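You operate a simulated robot arm through the tools that you are given. There is no shell and no other tool.

The job below is to be done with a simulated robot arm. You get a single attempt, and the scene is never put back.

Task
Square and lock the blue vise, then squeeze its kinked tube straight.
Fine: ease the jaws after and lay the tube in the grey tote beside the vise.

It is judged by the outcome, as a careful person would: the job done as asked, and still so three seconds after it is handed in. It fails if anything else is knocked over, pushed out of place, dropped, spilled or broken.

Robot
A 7-joint arm with a two-finger parallel gripper, fixed in place. Base frame: the origin is at the foot of the arm, x ahead of it, y to its left, z up. Readings come in mm, rad, newtons and seconds.
Its first joint turns from -2.897 to 2.897 rad. Payload 3.43 kg.
Tool frame: the origin (TCP) lies between the finger pads and is the grasp point; the fingertips stand 30 mm ahead of it; z points along the fingers, y is the line along which they close. Largest opening 94 mm; finger width 28, thickness 10; the body of the gripper, 50 by 96 mm, starts 55 mm behind the TCP.
Orientation is that of the tool frame in the base frame, as [roll, pitch, yaw] about the fixed x, y, z axes, in that order (R = Rz(yaw) Ry(pitch) Rx(roll)). With the fingers straight down and closing along the base's y, the tool's x points along the base's -x, its y along +y and its z along -z.

Tools
- The arm moves only by the tool play_rows. Its argument "rows" is a list of rows, each a list of 7 numbers: the gripper command, from -1 (fully open) to 1 (shut), values between in proportion, then the shift along the base's x, y, z in units of 200 mm (1.0 is 200 mm), then the turn, a rotation vector about the base's x, y, z in units of 60 degrees (1.0 is 60 degrees). In form: [[grip, tx, ty, tz, ax, ay, az], ...]. A call has 1 to 20 rows; each row is the pose to reach, as a shift and turn from the pose commanded when the call began. A call with a number of a shift or a turn outside -1 to 1 is refused whole. A row lasts 0.2 s, in which the tool goes at most 50 mm and 0.15 rad; a call with a longer step from one row to the next is refused whole, and so is a gripper value outside its range. Where a pose cannot be reached the arm comes as near as it can. A force on the tool above 40 N (or 10 N above the force at the start of the call, whichever is more), or a blocked arm, ends the call early, and 0.2 s more pass. The fingers move at their own pace (about 45 mm/s each) and stop on an object; they squeeze with about 27 N. The grip force told is the motor's: it shows also when the fingers shut on nothing. Time passes only in rows, and 0.2 s behind the last, so rows that repeat a pose let the fingers close. It gives the time, the measured TCP pose, the force on the tool (base axes), the opening and the grip force at its end, in the units of the frame above (readings bear some noise), with the torque about the TCP (base axes, N m) and any sound that the robot's microphone picked up.
- Cameras (640 x 400 px; columns grow to the right, rows downward): "scene" is fixed at [53.2, 649.3, 1513.9]; the picture's right is [-0.29, -0.96, 0.00], its down [-0.52, 0.16, -0.84] and it looks along [0.81, -0.24, -0.54] (base axes); focal length 290 px, centre (320, 200). "wrist" rides on the gripper at [76, 14, -103] in the tool frame; the picture's right is [-0.18, 0.98, 0.00], its down [-0.75, -0.14, -0.64] and it looks along [-0.63, -0.12, 0.77] (tool axes); focal length 243 px, centre (320, 200). There is no depth. A picture from a camera that has moved, and an enlarged one, comes with that camera's place and axes in the base frame and with its lens. The place of the scene camera against the robot may be out by one fixed shift of up to 18 mm in any direction.
- camera(camera): a new picture of that camera. It takes no simulated time.
- lift_body(by): slides the trunk up (or, below 0, down) by that many mm; the arm rides with it, the base frame stays. It gives what a move gives, with no picture.
- enlarge(camera, box): a new picture of the part [left, top, right, bottom] of that camera's present view, enlarged. It takes no simulated time.
- hand_in(): hands the job in; it is judged then, once.

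Nothing tells you positions but the pictures and the camera data. Unless the task says otherwise, let go and move clear before handing in.

The tools are called after "Emit:" as a command line: name --pt "numbers of a row" for each row, then --argument value for the rest, lists and objects as JSON in quotes. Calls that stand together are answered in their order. play_rows: Moves the arm, as the interface text tells. Its arguments: {"type":"object","properties":{"rows":{"type":"array","items":{"type":"array","items":{"type":"number"}}}},"required":["rows"]} The other tools are called the same way: lift_body (by) slides the trunk up or down; camera (camera) takes a picture; enlarge (camera, box) takes an enlarged picture of a part of a camera's view; hand_in () hands the job in.

At the start:

```text
time: 0.0
tcp_pos: [378.7, 535.5, 1324.4]
tcp_rot: [3.142, 0.003, 3.141]
wrist_force: [0.0, -0.3, 0.0]
moment: [0.03, 0.0, -0.01]
finger_gap: 94.1
gripper_force: 0.0
trunk travel left (down, up): [-475.0, 135.0]
```

scene: 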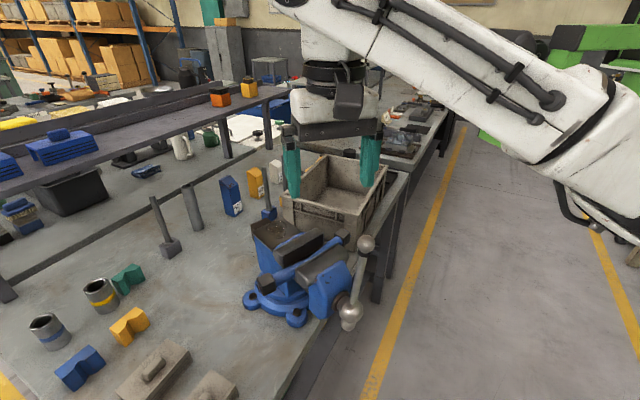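
wrist: 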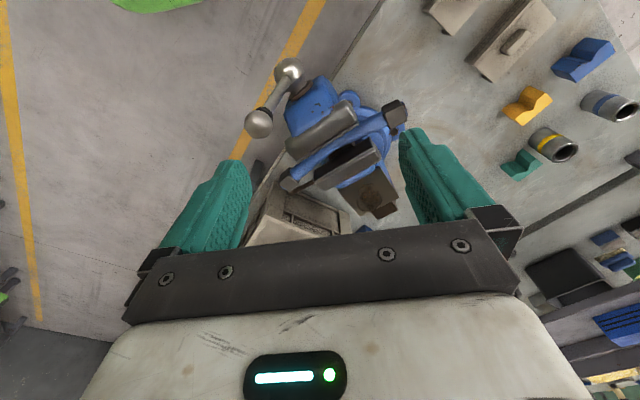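

I see a blue bench vise at the corner of a workbench, with a blue kinked tube apparently between its jaws and a grey-beige tote behind it. I'll look more closely before moving.

Emit:
enlarge --camera "scene" --box '[220, 200, 400, 340]'

Emit:
enlarge --camera "wrist" --box '[230, 50, 430, 230]'

Emit:
enlarge --camera "scene" --box '[0, 160, 260, 400]'

Emit:
enlarge --camera "scene" --box '[140, 120, 400, 260]'

```text
2.86 times, centred on (310, 270) of scene
camera zoom: at [53.2, 649.3, 1513.9], right [-0.29, -0.96, 0.0], down [-0.52, 0.16, -0.84], along [0.81, -0.24, -0.54], focal length 828 px, centre (349, 0)
```

zoom: 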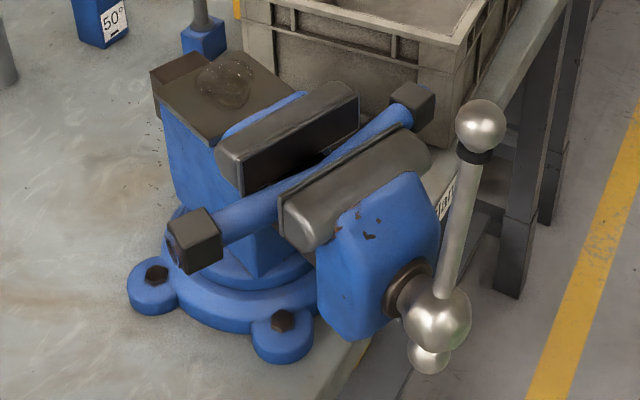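

```text
2.22 times, centred on (330, 140) of wrist
camera zoom: at [302.5, 550.1, 1426.1], right [0.19, 0.98, 0.0], down [0.75, -0.14, 0.64], along [0.63, -0.12, -0.77], focal length 539 px, centre (298, 333)
```

zoom: 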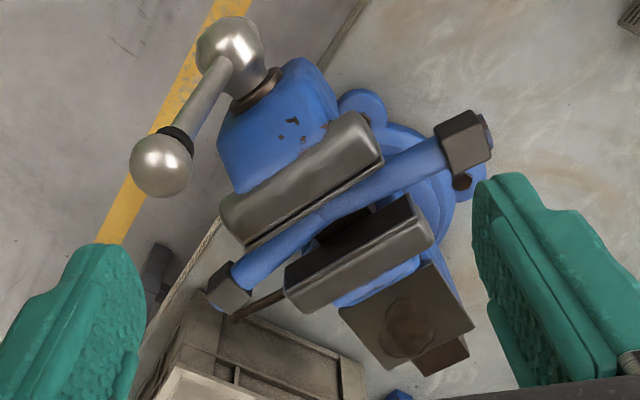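

```text
1.67 times, centred on (130, 280) of scene
camera zoom: at [53.2, 649.3, 1513.9], right [-0.29, -0.96, 0.0], down [-0.52, 0.16, -0.84], along [0.81, -0.24, -0.54], focal length 483 px, centre (637, 67)
```

zoom: 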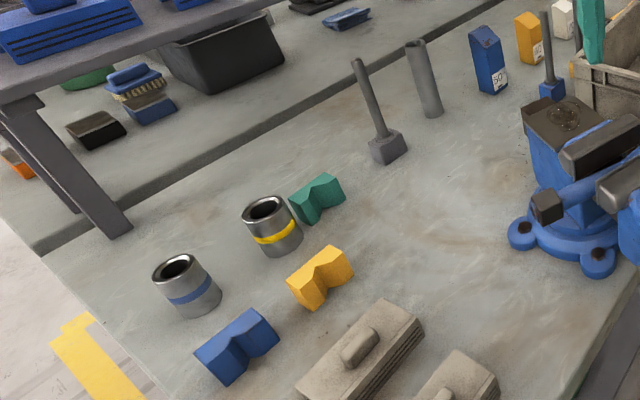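

```text
2.46 times, centred on (270, 190) of scene
camera zoom: at [53.2, 649.3, 1513.9], right [-0.29, -0.96, 0.0], down [-0.52, 0.16, -0.84], along [0.81, -0.24, -0.54], focal length 714 px, centre (443, 225)
```

zoom: 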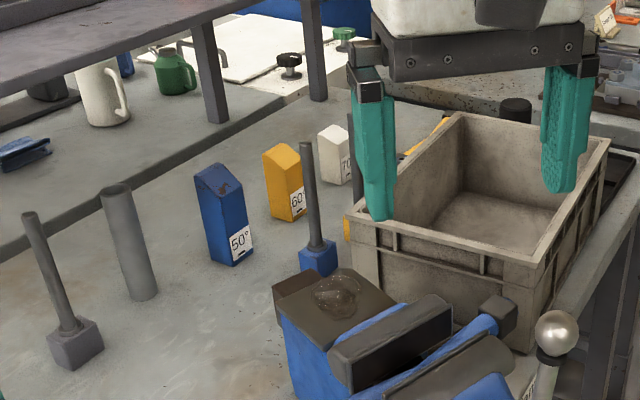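

The vise seems to sit about 500–600 mm ahead, slightly left, with its handle rising to around z 1180. I'll make small high moves to get more wrist views for triangulation and to find the swivel lock.

Emit:
play_rows --pt "-1 0 0.2 0 0 0 0" --pt "-1 0 0.4 0 0 0 0" --pt "-1 0 0.6 0 0 0 0" --pt "-1 0 0.75 0 0 0 0"

Emit:
camera --camera "wrist"

Emit:
camera --camera "scene"

```text
time: 1.0
tcp_pos: [377.7, 653.6, 1321.7]
tcp_rot: [-3.141, 0.0, 3.139]
wrist_force: [-0.9, -0.5, 0.4]
moment: [0.01, 0.03, 0.0]
finger_gap: 94.1
gripper_force: 0.0
out of reach, approached as far as the arm can: row 4
trunk travel left (down, up): [-475.0, 135.0]
```

```text
taken
camera wrist: at [301.8, 668.9, 1425.1], right [0.19, 0.98, 0.0], down [0.75, -0.14, 0.64], along [0.63, -0.12, -0.77], focal length 243 px, centre (320, 200)
```

wrist: 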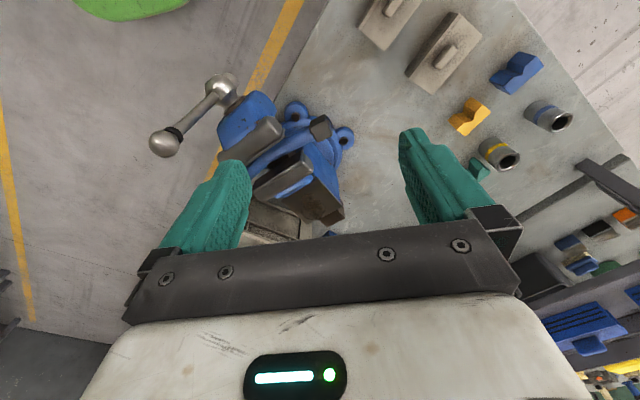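

```text
taken
```

scene: 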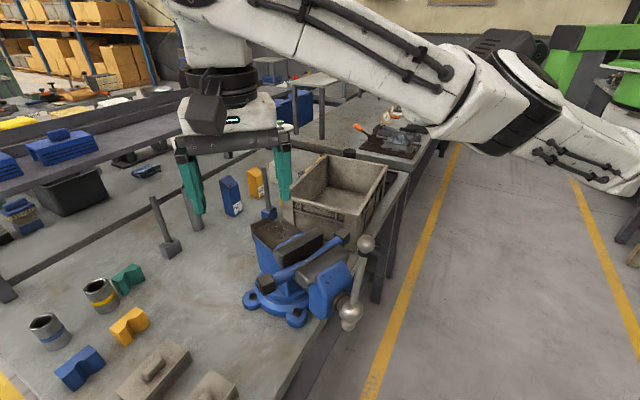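

The tube spans roughly (461,640,1044) to (555,440,1044), the handle hub is near (385,483,981) and the bench top is near z 845. Next I'll look from the aisle side, rotating the camera at a safe height.

Emit:
play_rows --pt "-1 0 -0.15 0 0 0 0.125" --pt "-1 0 -0.3 0 0 0 0.25" --pt "-1 0 -0.45 0 0 0 0.375" --pt "-1 0 -0.6 0 0 0 0.5" --pt "-1 0 -0.75 0 0 0 0.625" --pt "-1 0 -0.85 0 0 0 0.75" --pt "-1 0 -0.95 0 0 0 0.875" --pt "-1 0 -1 0 0 0 1"

Emit:
camera --camera "wrist"

```text
time: 2.8
tcp_pos: [376.5, 451.8, 1322.3]
tcp_rot: [3.14, 0.001, -2.095]
wrist_force: [0.2, 0.2, -0.1]
moment: [-0.01, 0.0, -0.01]
finger_gap: 94.1
gripper_force: 0.0
trunk travel left (down, up): [-475.0, 135.0]
```

```text
taken
camera wrist: at [326.9, 393.5, 1425.1], right [-0.76, 0.65, 0.0], down [0.5, 0.58, 0.64], along [0.42, 0.49, -0.77], focal length 243 px, centre (320, 200)
```

wrist: 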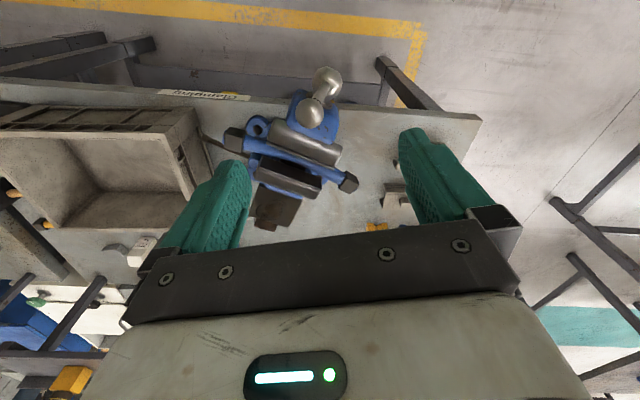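

Emit:
enlarge --camera "wrist" --box '[190, 50, 390, 240]'

Emit:
enlarge --camera "wrist" --box '[140, 70, 300, 170]'

Emit:
enlarge --camera "scene" --box '[300, 230, 400, 340]'

```text
2.11 times, centred on (290, 145) of wrist
camera zoom: at [326.9, 393.5, 1425.1], right [-0.76, 0.65, 0.0], down [0.5, 0.58, 0.64], along [0.42, 0.49, -0.77], focal length 511 px, centre (383, 316)
```

zoom: 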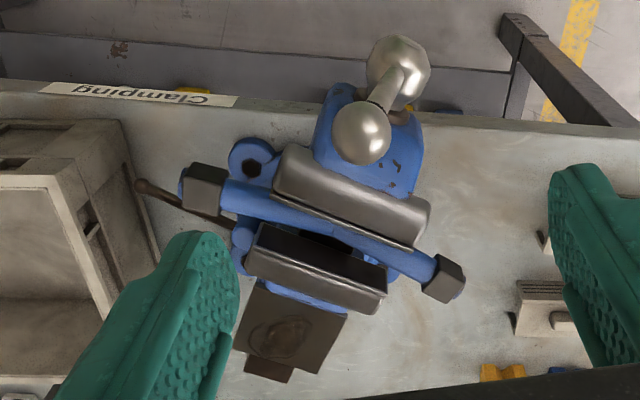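

```text
4.00 times, centred on (220, 120) of wrist
camera zoom: at [326.9, 393.5, 1425.1], right [-0.76, 0.65, 0.0], down [0.5, 0.58, 0.64], along [0.42, 0.49, -0.77], focal length 970 px, centre (720, 520)
```

zoom: 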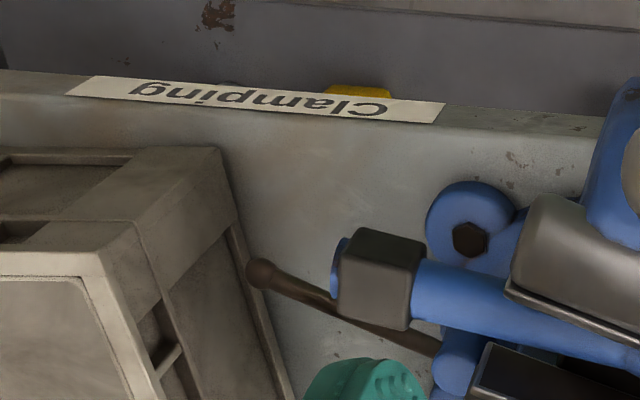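

```text
3.64 times, centred on (350, 285) of scene
camera zoom: at [53.2, 649.3, 1513.9], right [-0.29, -0.96, 0.0], down [-0.52, 0.16, -0.84], along [0.81, -0.24, -0.54], focal length 1054 px, centre (211, -109)
```

zoom: 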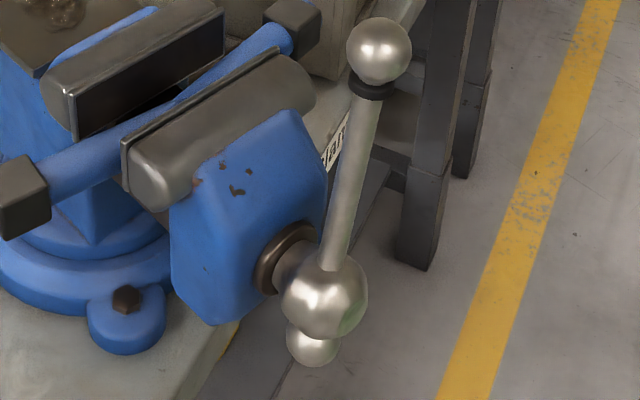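

I've found a brown lever with a ball end sticking out from the swivel base toward the tote; this looks like the swivel lock. The jaws look roughly 15–20° off the bench edge, so I'll move in above the tube's far end for a close view of the lever and base.

Emit:
play_rows --pt "-1 0.2 -0.04 0 0 0 0" --pt "-1 0.4 -0.08 0 0 0 0" --pt "-1 0.6 -0.12 -0.1 0 0 0" --pt "-1 0.8 -0.16 -0.25 0 0 0" --pt "-1 0.95 -0.2 -0.4 0 0 0" --pt "-1 0.95 -0.2 -0.6 0 0 0" --pt "-1 0.95 -0.2 -0.8 0 0 0"

Emit:
camera --camera "wrist"

```text
refused: row 4 steps farther than a row can; nothing moved
```

```text
taken
camera wrist: at [326.9, 393.5, 1425.1], right [-0.76, 0.65, 0.0], down [0.5, 0.58, 0.64], along [0.42, 0.49, -0.77], focal length 243 px, centre (320, 200)
```

wrist: 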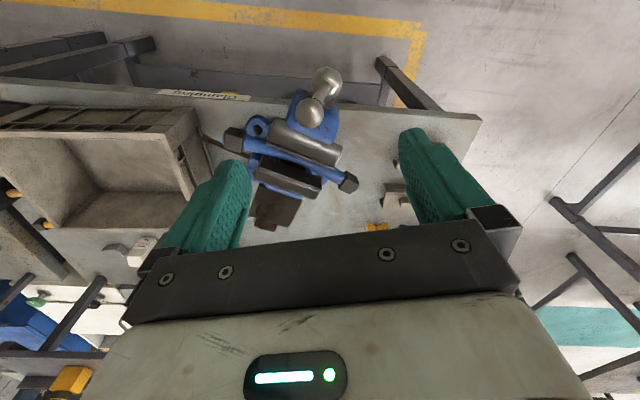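

The move was refused because one step was too long. The picture is unchanged, so I'll repeat the approach above the tube end with smaller steps.

Emit:
play_rows --pt "-1 0.2 -0.04 0 0 0 0" --pt "-1 0.4 -0.08 0 0 0 0" --pt "-1 0.6 -0.12 -0.05 0 0 0" --pt "-1 0.8 -0.16 -0.1 0 0 0" --pt "-1 0.95 -0.2 -0.2 0 0 0" --pt "-1 0.95 -0.2 -0.4 0 0 0" --pt "-1 0.95 -0.2 -0.6 0 0 0" --pt "-1 0.95 -0.2 -0.8 0 0 0"

Emit:
camera --camera "wrist"

Emit:
enlarge --camera "wrist" --box '[200, 40, 440, 220]'

```text
time: 4.6
tcp_pos: [567.8, 411.2, 1162.5]
tcp_rot: [-3.14, 0.001, -2.096]
wrist_force: [0.8, -0.5, 0.0]
moment: [0.0, -0.02, 0.0]
finger_gap: 94.1
gripper_force: 0.0
trunk travel left (down, up): [-475.0, 135.0]
```

```text
taken
camera wrist: at [517.3, 352.7, 1264.7], right [-0.76, 0.65, 0.0], down [0.5, 0.58, 0.64], along [0.42, 0.49, -0.77], focal length 243 px, centre (320, 200)
```

wrist: 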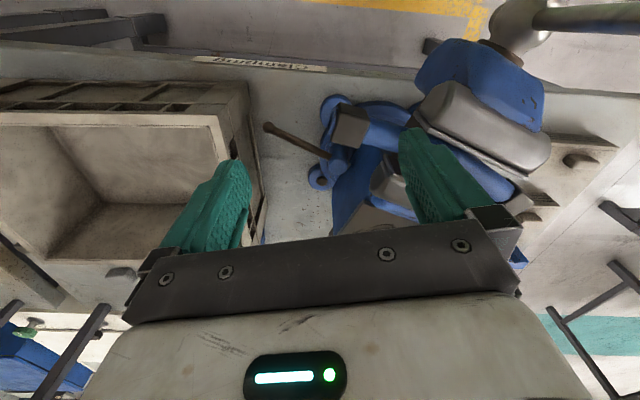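

```text
2.22 times, centred on (320, 130) of wrist
camera zoom: at [517.3, 352.7, 1264.7], right [-0.76, 0.65, 0.0], down [0.5, 0.58, 0.64], along [0.42, 0.49, -0.77], focal length 539 px, centre (320, 356)
```

zoom: 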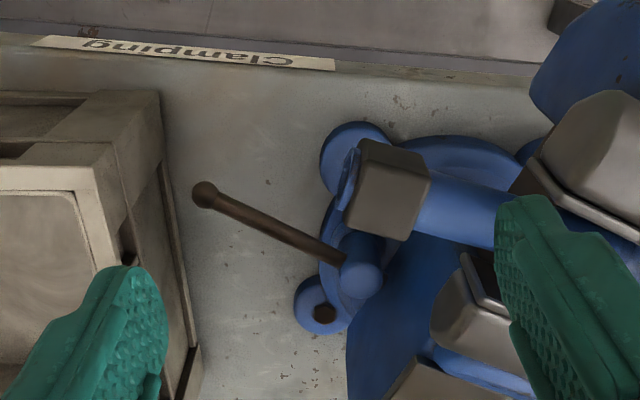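

The lock lever lies horizontal at z≈946, running from a boss near (622,512) to a ball tip near (661,412). The bolts put the swivel centre near (589,576) and the bench edge at 135°, while the tube and jaws lie at about 115°, so the vise needs about +20°. I'll look from the tote side.

Emit:
play_rows --pt "-1 0.06 0 0 0 0 0.125" --pt "-1 0.12 0 0 0 0 0.25" --pt "-1 0.2 0 0 0 0 0.375" --pt "-1 0.28 0 -0.04 0 0 0.5" --pt "-1 0.36 0.05 -0.08 0 0 0.625" --pt "-1 0.44 0.05 -0.12 0 0 0.75" --pt "-1 0.48 0.05 -0.16 0 0 0.875" --pt "-1 0.48 0.05 -0.2 0 0 1"

Emit:
camera --camera "wrist"

Emit:
enlarge --camera "wrist" --box '[200, 40, 440, 220]'

Emit:
camera --camera "scene"

```text
time: 6.4
tcp_pos: [663.9, 422.9, 1122.4]
tcp_rot: [3.138, 0.0, -1.046]
wrist_force: [-0.6, 0.3, 0.1]
moment: [-0.02, 0.02, -0.02]
finger_gap: 93.9
gripper_force: 0.1
trunk travel left (down, up): [-475.0, 135.0]
```

```text
taken
camera wrist: at [690.0, 350.6, 1225.4], right [-0.94, -0.33, 0.0], down [-0.25, 0.72, 0.64], along [-0.21, 0.61, -0.77], focal length 243 px, centre (320, 200)
```

wrist: 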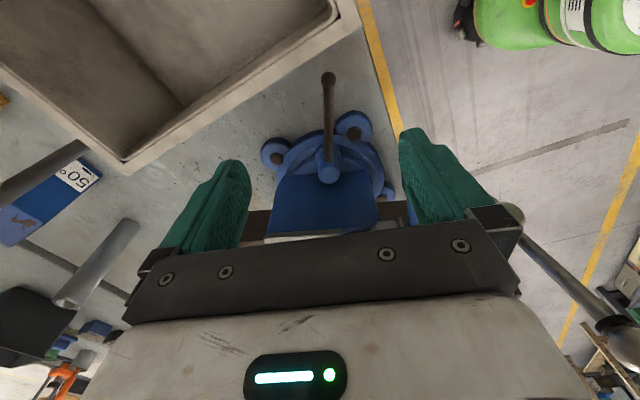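

```text
2.22 times, centred on (320, 130) of wrist
camera zoom: at [690.0, 350.6, 1225.4], right [-0.94, -0.33, 0.0], down [-0.25, 0.72, 0.64], along [-0.21, 0.61, -0.77], focal length 539 px, centre (320, 356)
```

zoom: 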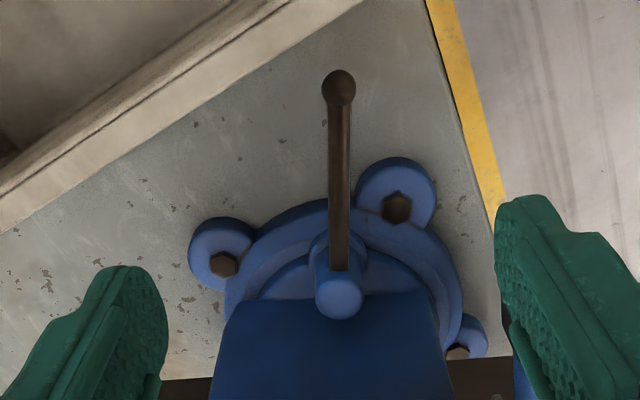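

```text
taken
```

scene: 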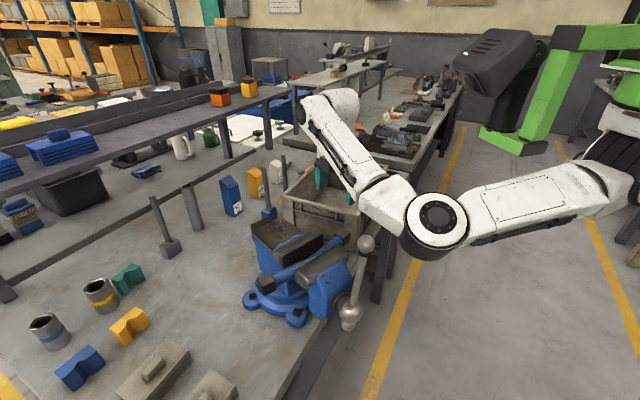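

The lever pivots on a vertical boss attached to the swivelling body at about (621,518,955), and it is 113 mm long. Before planning the swivel push, I'll raise up and go round to the +y side to look at the front jaw, tube and jaw opening.

Emit:
play_rows --pt "-1 0 0 0.2 0 0 -0.125" --pt "-1 0 0 0.4 0 0 -0.25" --pt "-1 -0.1 0.1 0.55 0 0 -0.375" --pt "-1 -0.2 0.2 0.6 0 0 -0.5" --pt "-1 -0.3 0.3 0.6 0 0 -0.625" --pt "-1 -0.4 0.4 0.6 0 0 -0.75" --pt "-1 -0.45 0.5 0.6 0 0 -0.875" --pt "-1 -0.5 0.55 0.6 0 0 -1"

Emit:
play_rows --pt "-1 -0.1 0.1 0 0 0 -0.125" --pt "-1 -0.2 0.2 0 0 0 -0.25" --pt "-1 -0.3 0.3 0 0 0 -0.375" --pt "-1 -0.4 0.4 0 0 0 -0.5" --pt "-1 -0.5 0.45 0 0 0 -0.625" --pt "-1 -0.55 0.5 -0.05 0 0 -0.75" --pt "-1 -0.55 0.5 -0.1 0 0 -0.875" --pt "-1 -0.55 0.5 -0.15 0 0 -1"

Emit:
camera --camera "wrist"

Emit:
enlarge --camera "wrist" --box '[200, 40, 440, 220]'

```text
time: 8.2
tcp_pos: [563.5, 532.8, 1242.7]
tcp_rot: [-3.142, 0.001, -2.1]
wrist_force: [0.4, 0.0, 0.7]
moment: [-0.03, -0.01, -0.02]
finger_gap: 93.9
gripper_force: 0.1
trunk travel left (down, up): [-475.0, 135.0]
```

```text
time: 10.0
tcp_pos: [453.2, 633.4, 1212.7]
tcp_rot: [-3.14, 0.002, 3.138]
wrist_force: [-0.4, -0.5, 0.3]
moment: [0.02, 0.01, 0.0]
finger_gap: 94.0
gripper_force: 0.1
trunk travel left (down, up): [-475.0, 135.0]
```

```text
taken
camera wrist: at [378.2, 649.0, 1314.8], right [0.19, 0.98, 0.0], down [0.75, -0.14, 0.64], along [0.63, -0.12, -0.77], focal length 243 px, centre (320, 200)
```

wrist: 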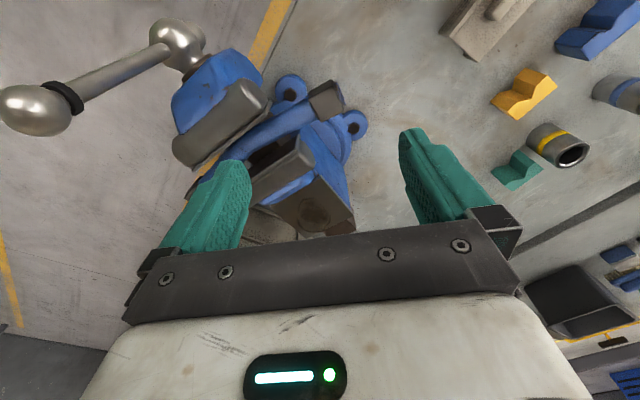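

```text
2.22 times, centred on (320, 130) of wrist
camera zoom: at [378.2, 649.0, 1314.8], right [0.19, 0.98, 0.0], down [0.75, -0.14, 0.64], along [0.63, -0.12, -0.77], focal length 539 px, centre (320, 356)
```

zoom: 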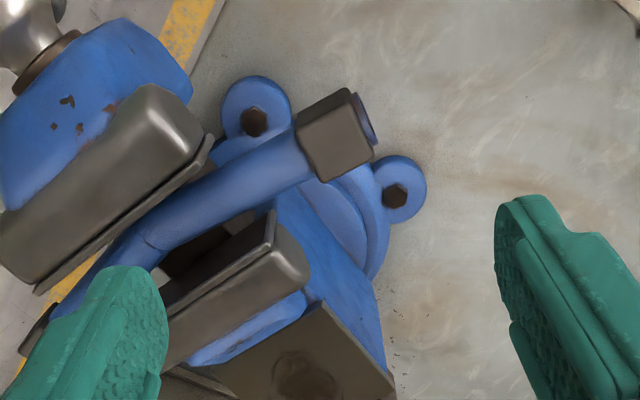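

The jaws sit about 46 mm apart at z≈1050, with the tube kinked toward the front jaw, and the moving-jaw block reaches about 145–182 mm from the swivel centre. I'll shut the fingers, turn to align with the vise, and go beside the block's left flank to push it square.

Emit:
play_rows --pt "1 -0.1 -0.1 0 0 0 0.1" --pt "1 -0.2 -0.2 0 0 0 0.2" --pt "1 -0.2 -0.21 -0.1 0 0 0.3" --pt "1 -0.2 -0.21 -0.25 0 0 0.4" --pt "1 -0.2 -0.21 -0.4 0 0 0.4" --pt "1 -0.2 -0.21 -0.5 0 0 0.4" --pt "1 -0.2 -0.21 -0.5 0 0 0.4"

Emit:
camera --camera "wrist"

Emit:
enlarge --camera "scene" --box '[220, 170, 420, 340]'

```text
time: 11.6
tcp_pos: [414.9, 592.4, 1112.6]
tcp_rot: [3.14, 0.0, -2.724]
wrist_force: [-0.2, -0.2, -0.1]
moment: [-0.02, 0.02, 0.01]
finger_gap: 0.2
gripper_force: 27.3
trunk travel left (down, up): [-475.0, 135.0]
```

```text
taken
camera wrist: at [339.5, 574.7, 1215.9], right [-0.23, 0.97, 0.0], down [0.75, 0.18, 0.64], along [0.63, 0.15, -0.77], focal length 243 px, centre (320, 200)
```

wrist: 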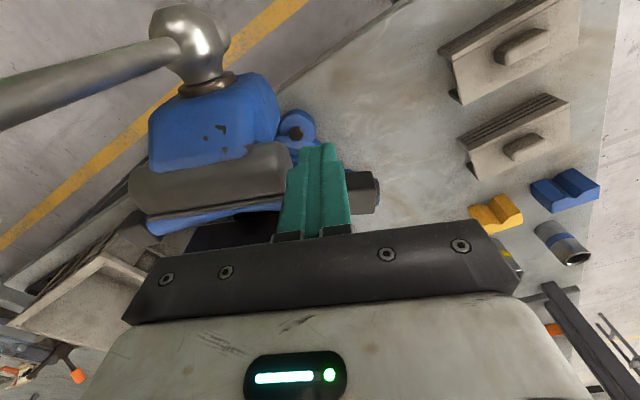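

```text
2.35 times, centred on (320, 255) of scene
camera zoom: at [53.2, 649.3, 1513.9], right [-0.29, -0.96, 0.0], down [-0.52, 0.16, -0.84], along [0.81, -0.24, -0.54], focal length 682 px, centre (320, 71)
```

zoom: 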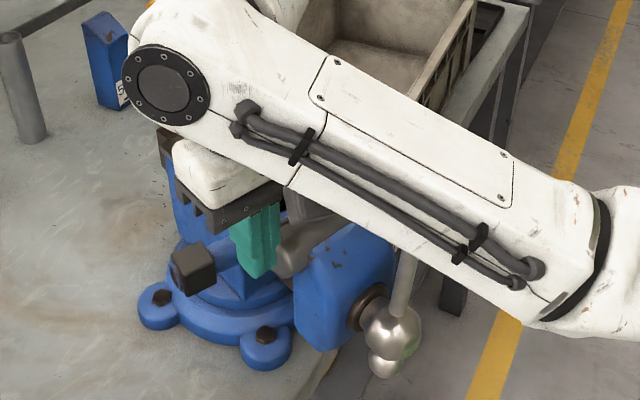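

The forearm now passes close above the vise handle's top ball, so lowering further here risks a hit. I'll raise the trunk so the arm comes down more steeply, then check the picture.

Emit:
lift_body --by 130

Emit:
play_rows --pt "1 0 0 -0.2 0 0 0" --pt "1 0 0 -0.4 0 0 0" --pt "1 0 0 -0.55 0 0 0" --pt "1 0 0 -0.65 0 0 0"

Emit:
camera --camera "scene"

Emit:
enlarge --camera "scene" --box '[220, 170, 420, 340]'

```text
time: 13.2
tcp_pos: [414.6, 590.6, 1243.9]
tcp_rot: [-3.141, 0.0, -2.724]
wrist_force: [0.4, -0.5, -1.0]
moment: [0.01, -0.01, -0.01]
finger_gap: 0.0
gripper_force: 27.2
trunk travel left (down, up): [-605.0, 5.0]
```

```text
time: 14.2
tcp_pos: [415.0, 592.6, 1111.3]
tcp_rot: [-3.141, 0.001, -2.724]
wrist_force: [0.4, -0.1, -0.2]
moment: [-0.01, -0.03, -0.01]
finger_gap: 0.1
gripper_force: 27.0
trunk travel left (down, up): [-605.0, 5.0]
```

```text
taken
```

scene: 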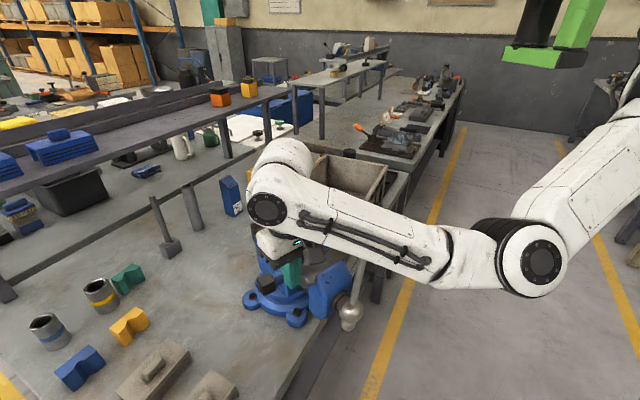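

```text
2.35 times, centred on (320, 255) of scene
camera zoom: at [53.2, 649.3, 1513.9], right [-0.29, -0.96, 0.0], down [-0.52, 0.16, -0.84], along [0.81, -0.24, -0.54], focal length 682 px, centre (320, 71)
```

zoom: 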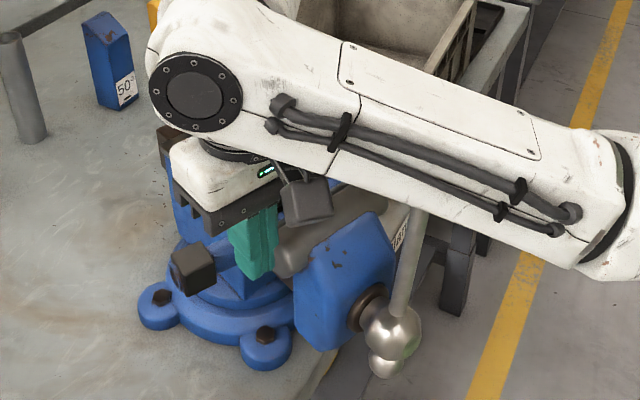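

With the trunk up, the forearm still crosses near the handle. A better plan is to work from the aisle side with the tool horizontal, holding the screw hub to swivel the vise and later turning the handle. I'll retreat up and back toward the base and turn the wrist.

Emit:
play_rows --pt "1 0 0 0.24 0 0 0.1" --pt "1 0 0 0.48 0 0 0.2" --pt "1 0 0 0.7 0 0 0.3" --pt "1 -0.1 -0.1 0.75 0 0 0.42" --pt "1 -0.2 -0.25 0.75 0 0 0.54" --pt "0 -0.3 -0.4 0.75 0 0 0.66" --pt "0 -0.4 -0.55 0.75 0 0 0.78" --pt "0 -0.5 -0.7 0.75 0 0 0.9" --pt "0 -0.6 -0.85 0.75 0 0 1" --pt "0 -0.7 -1 0.75 0 0 1"

Emit:
camera --camera "scene"

```text
time: 16.4
tcp_pos: [275.2, 390.5, 1263.4]
tcp_rot: [3.141, 0.0, -1.677]
wrist_force: [0.3, 0.5, 0.9]
moment: [0.03, 0.01, 0.01]
finger_gap: 47.0
gripper_force: 0.0
trunk travel left (down, up): [-605.0, 5.0]
```

```text
taken
```

scene: 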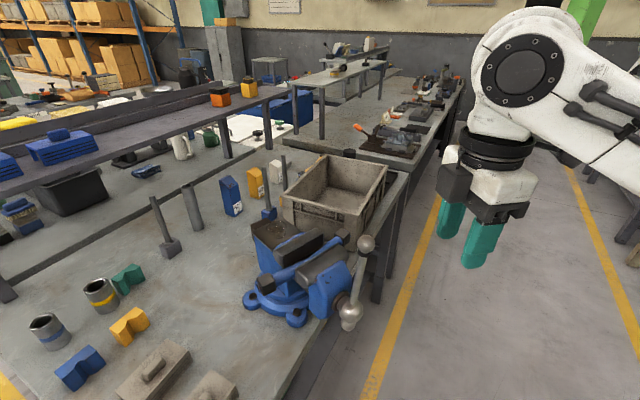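

The tool is clear on the aisle side and the vise is unobstructed. I'll keep turning the wrist toward a camera-up orientation.

Emit:
play_rows --pt "0 0 0 0 0 0 0.14" --pt "0 0 0 0 0 0 0.28" --pt "0 0 0 0 0 0 0.42" --pt "0 0 0 0 0 0 0.56" --pt "0 0 0 0 0 0 0.7" --pt "0 0 0 0 0 0 0.84" --pt "0 0 0 0 0 0 0.98"

Emit:
play_rows --pt "0 0 0 0 0 0 0.14" --pt "0 0 0 0 0 0 0.28" --pt "0 0 0 0 0 0 0.42" --pt "0 0 0 0 0 0 0.56" --pt "0 0 0 0 0 0 0.7" --pt "0 0 0 0 0 0 0.84" --pt "0 0 0 0 0 0 0.98"

```text
time: 18.0
tcp_pos: [275.3, 391.9, 1263.7]
tcp_rot: [3.141, 0.001, -0.647]
wrist_force: [1.2, 0.1, 0.0]
moment: [0.03, 0.01, -0.01]
finger_gap: 46.9
gripper_force: 0.2
trunk travel left (down, up): [-605.0, 5.0]
```

```text
time: 19.6
tcp_pos: [274.5, 391.4, 1263.1]
tcp_rot: [3.139, 0.001, 0.378]
wrist_force: [0.0, -0.7, 0.3]
moment: [0.0, 0.03, -0.05]
finger_gap: 47.2
gripper_force: 0.1
trunk travel left (down, up): [-605.0, 5.0]
```

The wrist made the turn. Now I'll pitch the tool to horizontal, pointing at the vise, with the camera on top.

Emit:
play_rows --pt "0 0 0 0 0.0525 -0.1298 0" --pt "0 0 0 0 0.105 -0.2596 0" --pt "0 0 0 0 0.1575 -0.3894 0" --pt "0 0 0 0 0.21 -0.519 0" --pt "0 0 0 0 0.2625 -0.649 0" --pt "0 0 0 0 0.315 -0.779 0" --pt "0 0 0 0 0.3675 -0.908 0"

Emit:
camera --camera "wrist"

Emit:
camera --camera "scene"

```text
time: 21.2
tcp_pos: [274.6, 390.8, 1263.5]
tcp_rot: [-3.126, -1.027, 0.366]
wrist_force: [0.0, -2.3, -0.3]
moment: [-0.02, -0.01, 0.02]
finger_gap: 47.3
gripper_force: 0.0
trunk travel left (down, up): [-605.0, 5.0]
```

```text
taken
camera wrist: at [235.4, 360.4, 1382.3], right [0.28, -0.95, -0.17], down [-0.93, -0.21, -0.31], along [0.26, 0.24, -0.94], focal length 243 px, centre (320, 200)
```

wrist: 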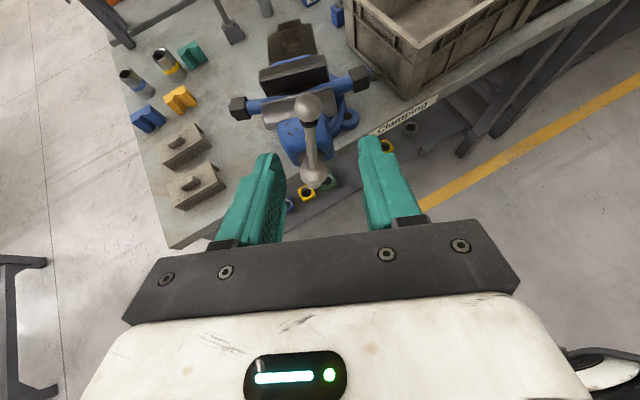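

```text
taken
```

scene: 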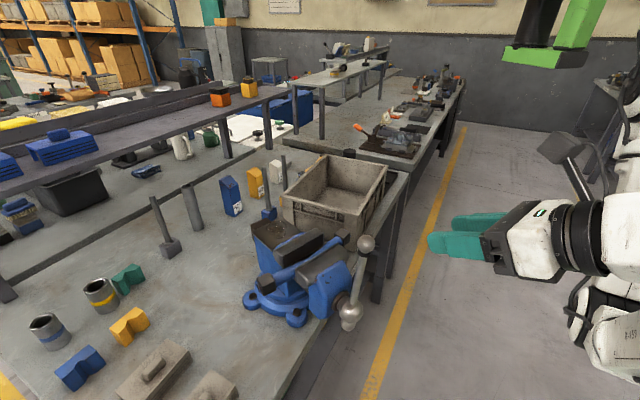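

The tool is now tilting toward the vise with a clear overhead view, so I'll zoom in here to measure the tube, jaws and handle.

Emit:
enlarge --camera "wrist" --box '[210, 10, 430, 210]'

Emit:
play_rows --pt "0 0 0 0 0.0525 -0.1298 0" --pt "0 0 0 0 0.105 -0.2596 0" --pt "0 0 0 0 0.1575 -0.3894 0" --pt "0 0 0 0 0.19 -0.4725 0"

Emit:
camera --camera "wrist"

```text
2.00 times, centred on (320, 110) of wrist
camera zoom: at [235.4, 360.4, 1382.3], right [0.28, -0.95, -0.17], down [-0.93, -0.21, -0.31], along [0.26, 0.24, -0.94], focal length 485 px, centre (320, 380)
```

zoom: 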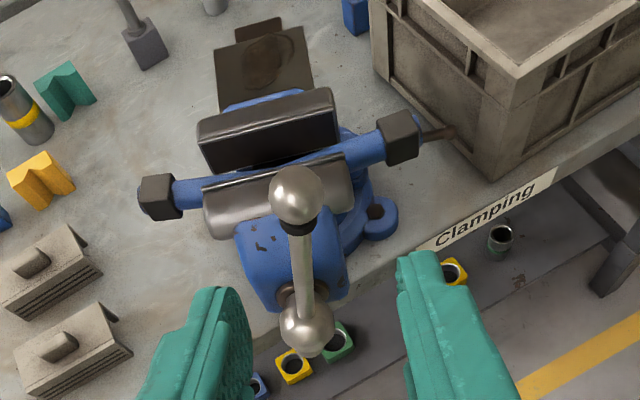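

```text
time: 22.2
tcp_pos: [274.7, 392.6, 1262.9]
tcp_rot: [-2.475, -1.557, -0.285]
wrist_force: [-0.3, 0.4, 0.9]
moment: [-0.03, 0.02, 0.01]
finger_gap: 46.8
gripper_force: 0.2
trunk travel left (down, up): [-605.0, 5.0]
```

```text
taken
camera wrist: at [185.7, 340.5, 1340.7], right [0.37, -0.91, -0.19], down [-0.66, -0.11, -0.75], along [0.66, 0.4, -0.64], focal length 243 px, centre (320, 200)
```

wrist: 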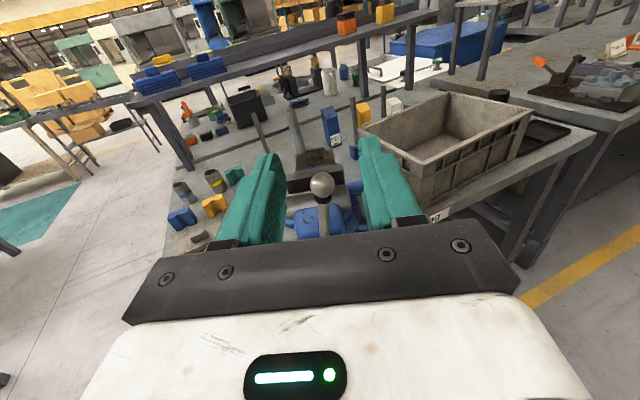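

The tool is horizontal and pointing at the vise, and the new view confirms the tube at about 114.5° against the bench edge at about 135°. I'll lower the trunk so the gripper comes level with the screw hub.

Emit:
lift_body --by -265

Emit:
camera --camera "wrist"

Emit:
camera --camera "scene"

```text
time: 24.9
tcp_pos: [273.9, 391.3, 997.7]
tcp_rot: [-2.6, -1.554, -0.159]
wrist_force: [1.3, -0.4, -0.1]
moment: [0.0, -0.01, -0.02]
finger_gap: 47.2
gripper_force: 0.0
trunk travel left (down, up): [-340.0, 270.0]
```

```text
taken
camera wrist: at [185.9, 340.6, 1075.7], right [0.36, -0.91, -0.19], down [-0.66, -0.11, -0.74], along [0.66, 0.4, -0.64], focal length 243 px, centre (320, 200)
```

wrist: 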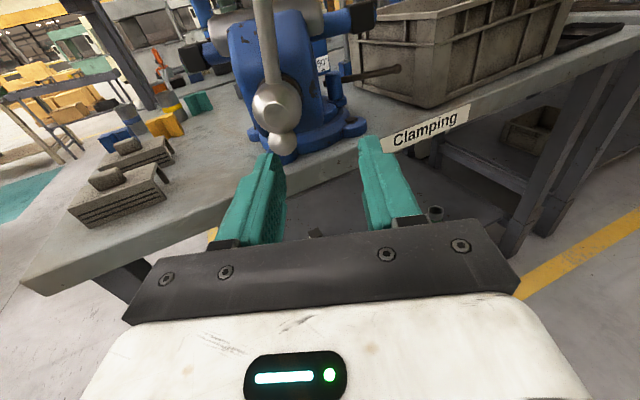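

```text
taken
```

scene: 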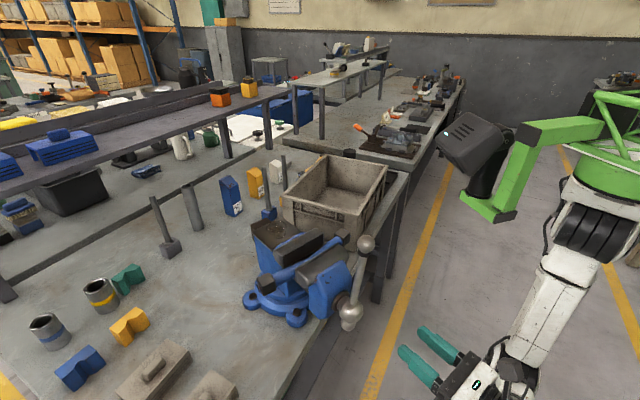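

The hub resolves to about (386,482,995), with the bar's lower ball just below it. I'll open the fingers, line up in front of the hub, and then advance around it.

Emit:
play_rows --pt "-1 0.05 0.1 0 0 0 0.02" --pt "-1 0.1 0.2 0 0 0 0.04" --pt "-1 0.15 0.27 -0.01 0 0 0.04" --pt "-1 0.15 0.27 -0.01 0 0 0.04" --pt "-1 0.15 0.27 -0.01 0 0 0.04"

Emit:
camera --camera "wrist"

Emit:
enlarge --camera "scene" --box '[300, 220, 460, 380]'

```text
time: 26.1
tcp_pos: [303.4, 445.0, 996.4]
tcp_rot: [-2.615, -1.556, -0.1]
wrist_force: [0.2, -0.4, -0.9]
moment: [-0.02, 0.0, -0.01]
finger_gap: 94.5
gripper_force: 0.0
trunk travel left (down, up): [-340.0, 270.0]
```

```text
taken
camera wrist: at [216.9, 390.9, 1074.1], right [0.4, -0.9, -0.19], down [-0.65, -0.14, -0.74], along [0.64, 0.42, -0.64], focal length 243 px, centre (320, 200)
```

wrist: 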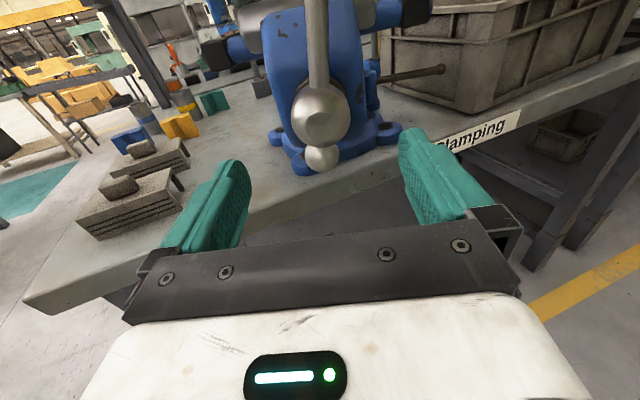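

```text
2.50 times, centred on (380, 300) of scene
camera zoom: at [53.2, 649.3, 1513.9], right [-0.29, -0.96, 0.0], down [-0.52, 0.16, -0.84], along [0.81, -0.24, -0.54], focal length 725 px, centre (170, -50)
```

zoom: 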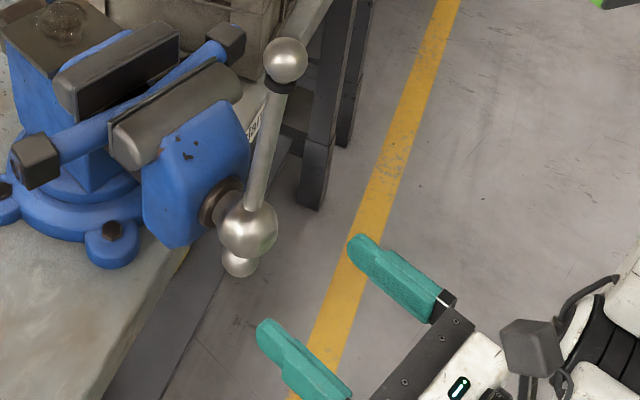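

The hub is centred between the open fingers. I'll advance about 80 mm and close on the hub ball.

Emit:
play_rows --pt "-1 0.09 0.041 0.01 0 0 0" --pt "-1 0.18 0.082 0.015 0 0 0" --pt "-1 0.27 0.122 0.02 0 0 0" --pt "-1 0.36 0.163 0.02 0 0 0" --pt "-1 0.36 0.163 0.02 0 0 0"

Emit:
camera --camera "wrist"

Emit:
enlarge --camera "scene" --box '[280, 220, 440, 380]'

```text
time: 27.3
tcp_pos: [377.0, 477.5, 1000.4]
tcp_rot: [-2.606, -1.555, -0.11]
wrist_force: [0.3, 0.1, 0.1]
moment: [0.0, 0.0, 0.02]
finger_gap: 94.0
gripper_force: 0.2
trunk travel left (down, up): [-340.0, 270.0]
```

```text
taken
camera wrist: at [290.2, 423.2, 1077.8], right [0.4, -0.89, -0.19], down [-0.65, -0.14, -0.74], along [0.64, 0.43, -0.64], focal length 243 px, centre (320, 200)
```

wrist: 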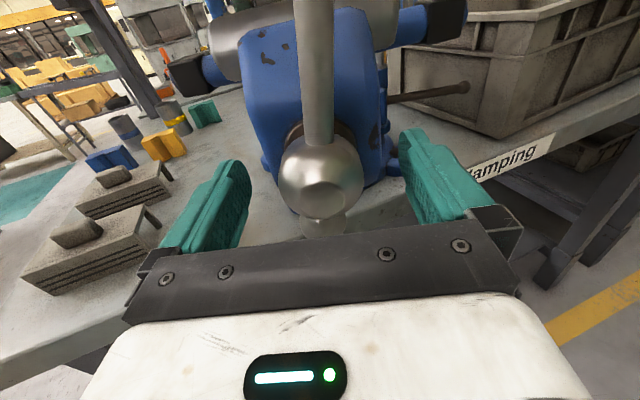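

```text
2.50 times, centred on (360, 300) of scene
camera zoom: at [53.2, 649.3, 1513.9], right [-0.29, -0.96, 0.0], down [-0.52, 0.16, -0.84], along [0.81, -0.24, -0.54], focal length 725 px, centre (220, -50)
```

zoom: 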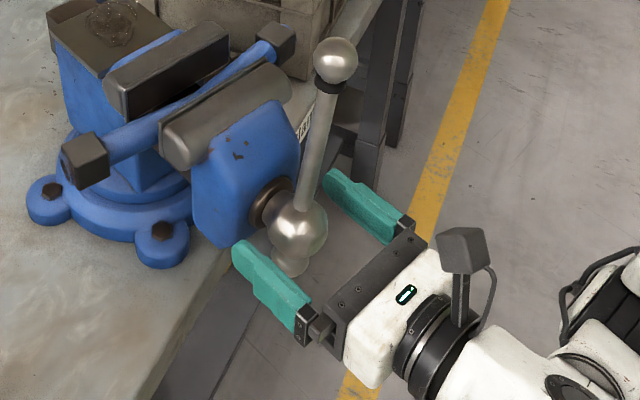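

The hub is straddled by the fingers; now I'll close on it.

Emit:
play_rows --pt "0.2 0.02 0.009 0 0 0 0" --pt "0.6 0.03 0.013 0 0 0 0" --pt "1 0.03 0.013 0 0 0 0" --pt "1 0.03 0.013 0 0 0 0" --pt "1 0.03 0.013 0 0 0 0" --pt "1 0.03 0.013 0 0 0 0"

Emit:
camera --camera "wrist"

```text
time: 28.7
tcp_pos: [383.9, 481.6, 999.8]
tcp_rot: [-2.605, -1.555, -0.114]
wrist_force: [0.9, -2.2, -0.8]
moment: [0.19, -0.44, -0.22]
finger_gap: 47.2
gripper_force: 44.4
trunk travel left (down, up): [-340.0, 270.0]
```

```text
taken
camera wrist: at [296.2, 426.0, 1078.1], right [0.4, -0.9, -0.19], down [-0.65, -0.13, -0.74], along [0.64, 0.42, -0.64], focal length 243 px, centre (320, 200)
```

wrist: 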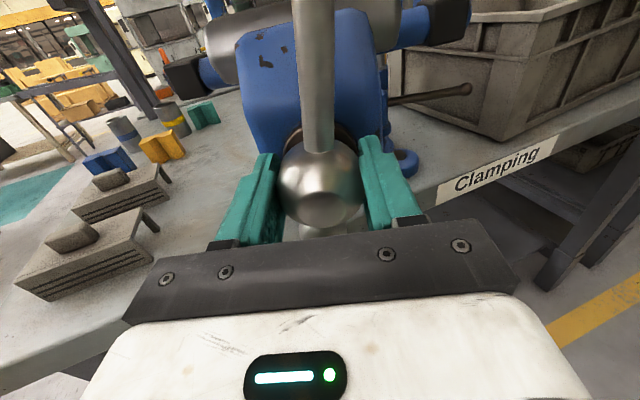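

I'm holding the 47 mm hub ball firmly. I'll swing it slowly in an arc about the swivel centre, 5° first, to feel the resistance.

Emit:
play_rows --pt "1 0.0105 -0.022 0 0 0 0.0208" --pt "1 0.0215 -0.044 0 0 0 0.0417" --pt "1 0.033 -0.0655 0 0 0 0.0625" --pt "1 0.045 -0.0875 0 0 0 0.0833" --pt "1 0.045 -0.0875 0 0 0 0.0833"

Emit:
camera --camera "wrist"

Emit:
enlarge --camera "scene" --box '[220, 200, 400, 340]'

```text
time: 29.9
tcp_pos: [392.4, 464.5, 999.8]
tcp_rot: [-2.591, -1.555, -0.036]
wrist_force: [1.2, 5.7, 0.6]
moment: [-0.46, 0.85, 0.51]
finger_gap: 47.0
gripper_force: 45.1
trunk travel left (down, up): [-340.0, 270.0]
```

```text
taken
camera wrist: at [310.3, 401.4, 1078.1], right [0.48, -0.86, -0.19], down [-0.64, -0.19, -0.74], along [0.6, 0.48, -0.64], focal length 243 px, centre (320, 200)
```

wrist: 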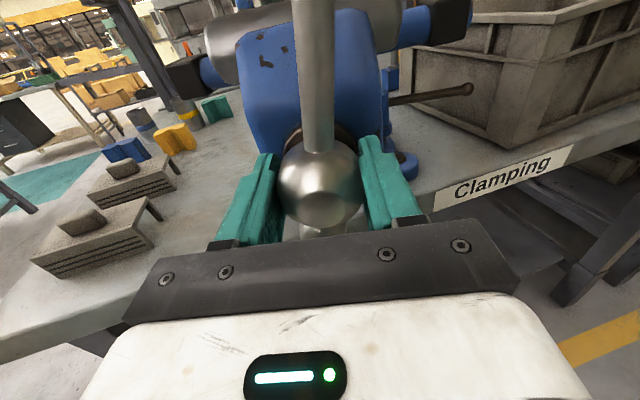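

```text
2.86 times, centred on (310, 270) of scene
camera zoom: at [53.2, 649.3, 1513.9], right [-0.29, -0.96, 0.0], down [-0.52, 0.16, -0.84], along [0.81, -0.24, -0.54], focal length 828 px, centre (349, 0)
```

zoom: 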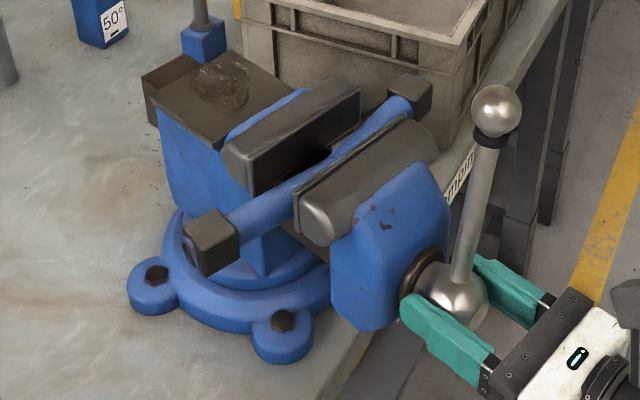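

The vise swivels easily with about 6 N and follows the gripper. I'll continue another 10°.

Emit:
play_rows --pt "1 0.0125 -0.021 0 0 0 0.0208" --pt "1 0.025 -0.042 0 0 0 0.0417" --pt "1 0.0388 -0.0625 0 0 0 0.0625" --pt "1 0.0525 -0.083 0 0 0 0.0833" --pt "1 0.0668 -0.103 0 0 0 0.104" --pt "1 0.081 -0.123 0 0 0 0.125" --pt "1 0.0965 -0.1423 0 0 0 0.1458" --pt "1 0.112 -0.1615 0 0 0 0.1667" --pt "1 0.112 -0.1615 0 0 0 0.1667"

Emit:
camera --camera "wrist"

Emit:
enlarge --camera "scene" --box '[220, 200, 400, 340]'

```text
time: 31.9
tcp_pos: [413.1, 430.7, 1000.5]
tcp_rot: [-2.489, -1.557, 0.032]
wrist_force: [3.8, 7.6, 15.6]
moment: [-0.3, 0.54, 0.23]
finger_gap: 47.1
gripper_force: 44.9
trunk travel left (down, up): [-340.0, 270.0]
```

```text
taken
camera wrist: at [345.1, 354.8, 1077.9], right [0.62, -0.76, -0.19], down [-0.6, -0.3, -0.74], along [0.51, 0.58, -0.64], focal length 243 px, centre (320, 200)
```

wrist: 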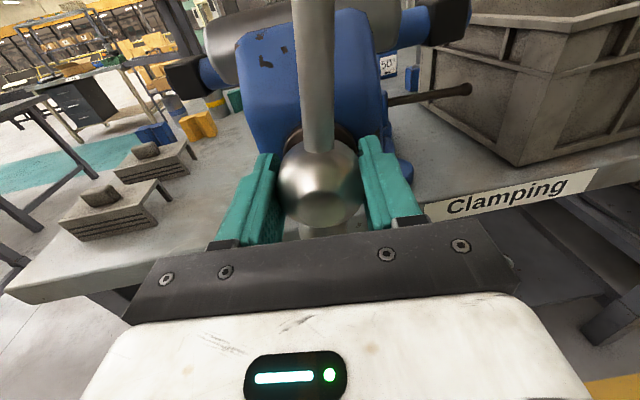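

```text
2.86 times, centred on (310, 270) of scene
camera zoom: at [53.2, 649.3, 1513.9], right [-0.29, -0.96, 0.0], down [-0.52, 0.16, -0.84], along [0.81, -0.24, -0.54], focal length 828 px, centre (349, 0)
```

zoom: 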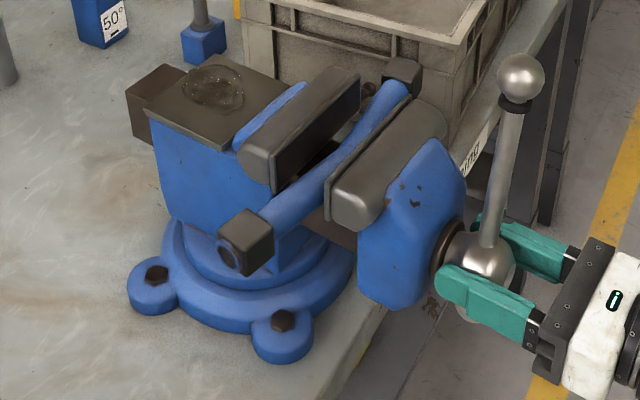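

The vise is now about 15° round, with roughly 5–6° left. I'll measure the bench edge against the tube and jaws in the present view before the final nudge.

Emit:
enlarge --camera "wrist" --box '[400, 100, 640, 250]'

Emit:
enlarge --camera "wrist" --box '[0, 180, 240, 330]'

Emit:
enlarge --camera "wrist" --box '[150, 0, 470, 200]'

Emit:
enlarge --camera "scene" --box '[250, 180, 410, 400]'

```text
2.67 times, centred on (520, 175) of wrist
camera zoom: at [345.1, 354.8, 1077.9], right [0.62, -0.76, -0.19], down [-0.6, -0.3, -0.74], along [0.51, 0.58, -0.64], focal length 647 px, centre (-213, 267)
```

zoom: 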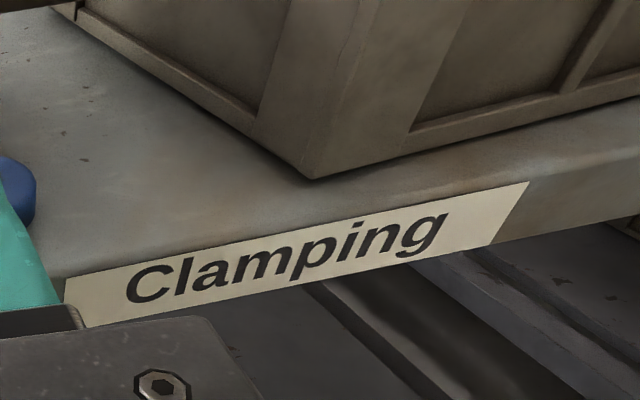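

```text
2.67 times, centred on (120, 255) of wrist
camera zoom: at [345.1, 354.8, 1077.9], right [0.62, -0.76, -0.19], down [-0.6, -0.3, -0.74], along [0.51, 0.58, -0.64], focal length 647 px, centre (853, 53)
```

zoom: 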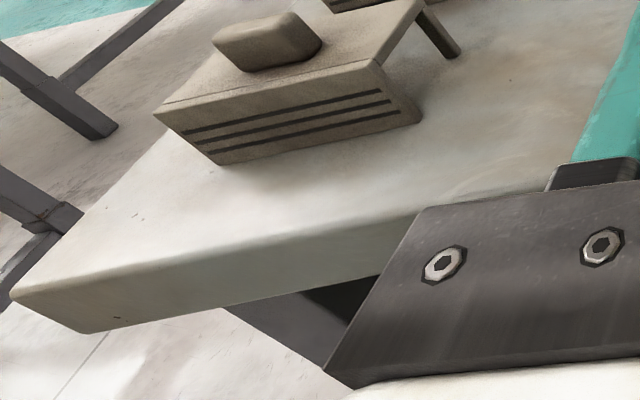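

```text
2.00 times, centred on (310, 100) of wrist
camera zoom: at [345.1, 354.8, 1077.9], right [0.62, -0.76, -0.19], down [-0.6, -0.3, -0.74], along [0.51, 0.58, -0.64], focal length 485 px, centre (340, 400)
```

zoom: 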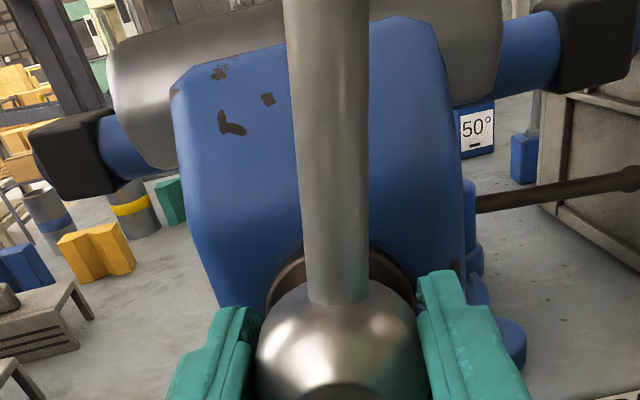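

```text
1.82 times, centred on (330, 290) of scene
camera zoom: at [53.2, 649.3, 1513.9], right [-0.29, -0.96, 0.0], down [-0.52, 0.16, -0.84], along [0.81, -0.24, -0.54], focal length 527 px, centre (302, 36)
```

zoom: 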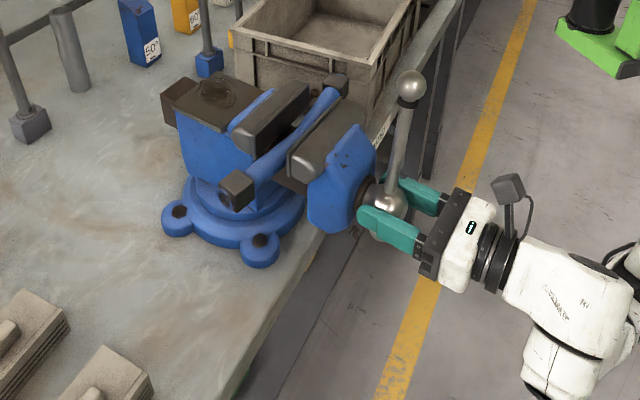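

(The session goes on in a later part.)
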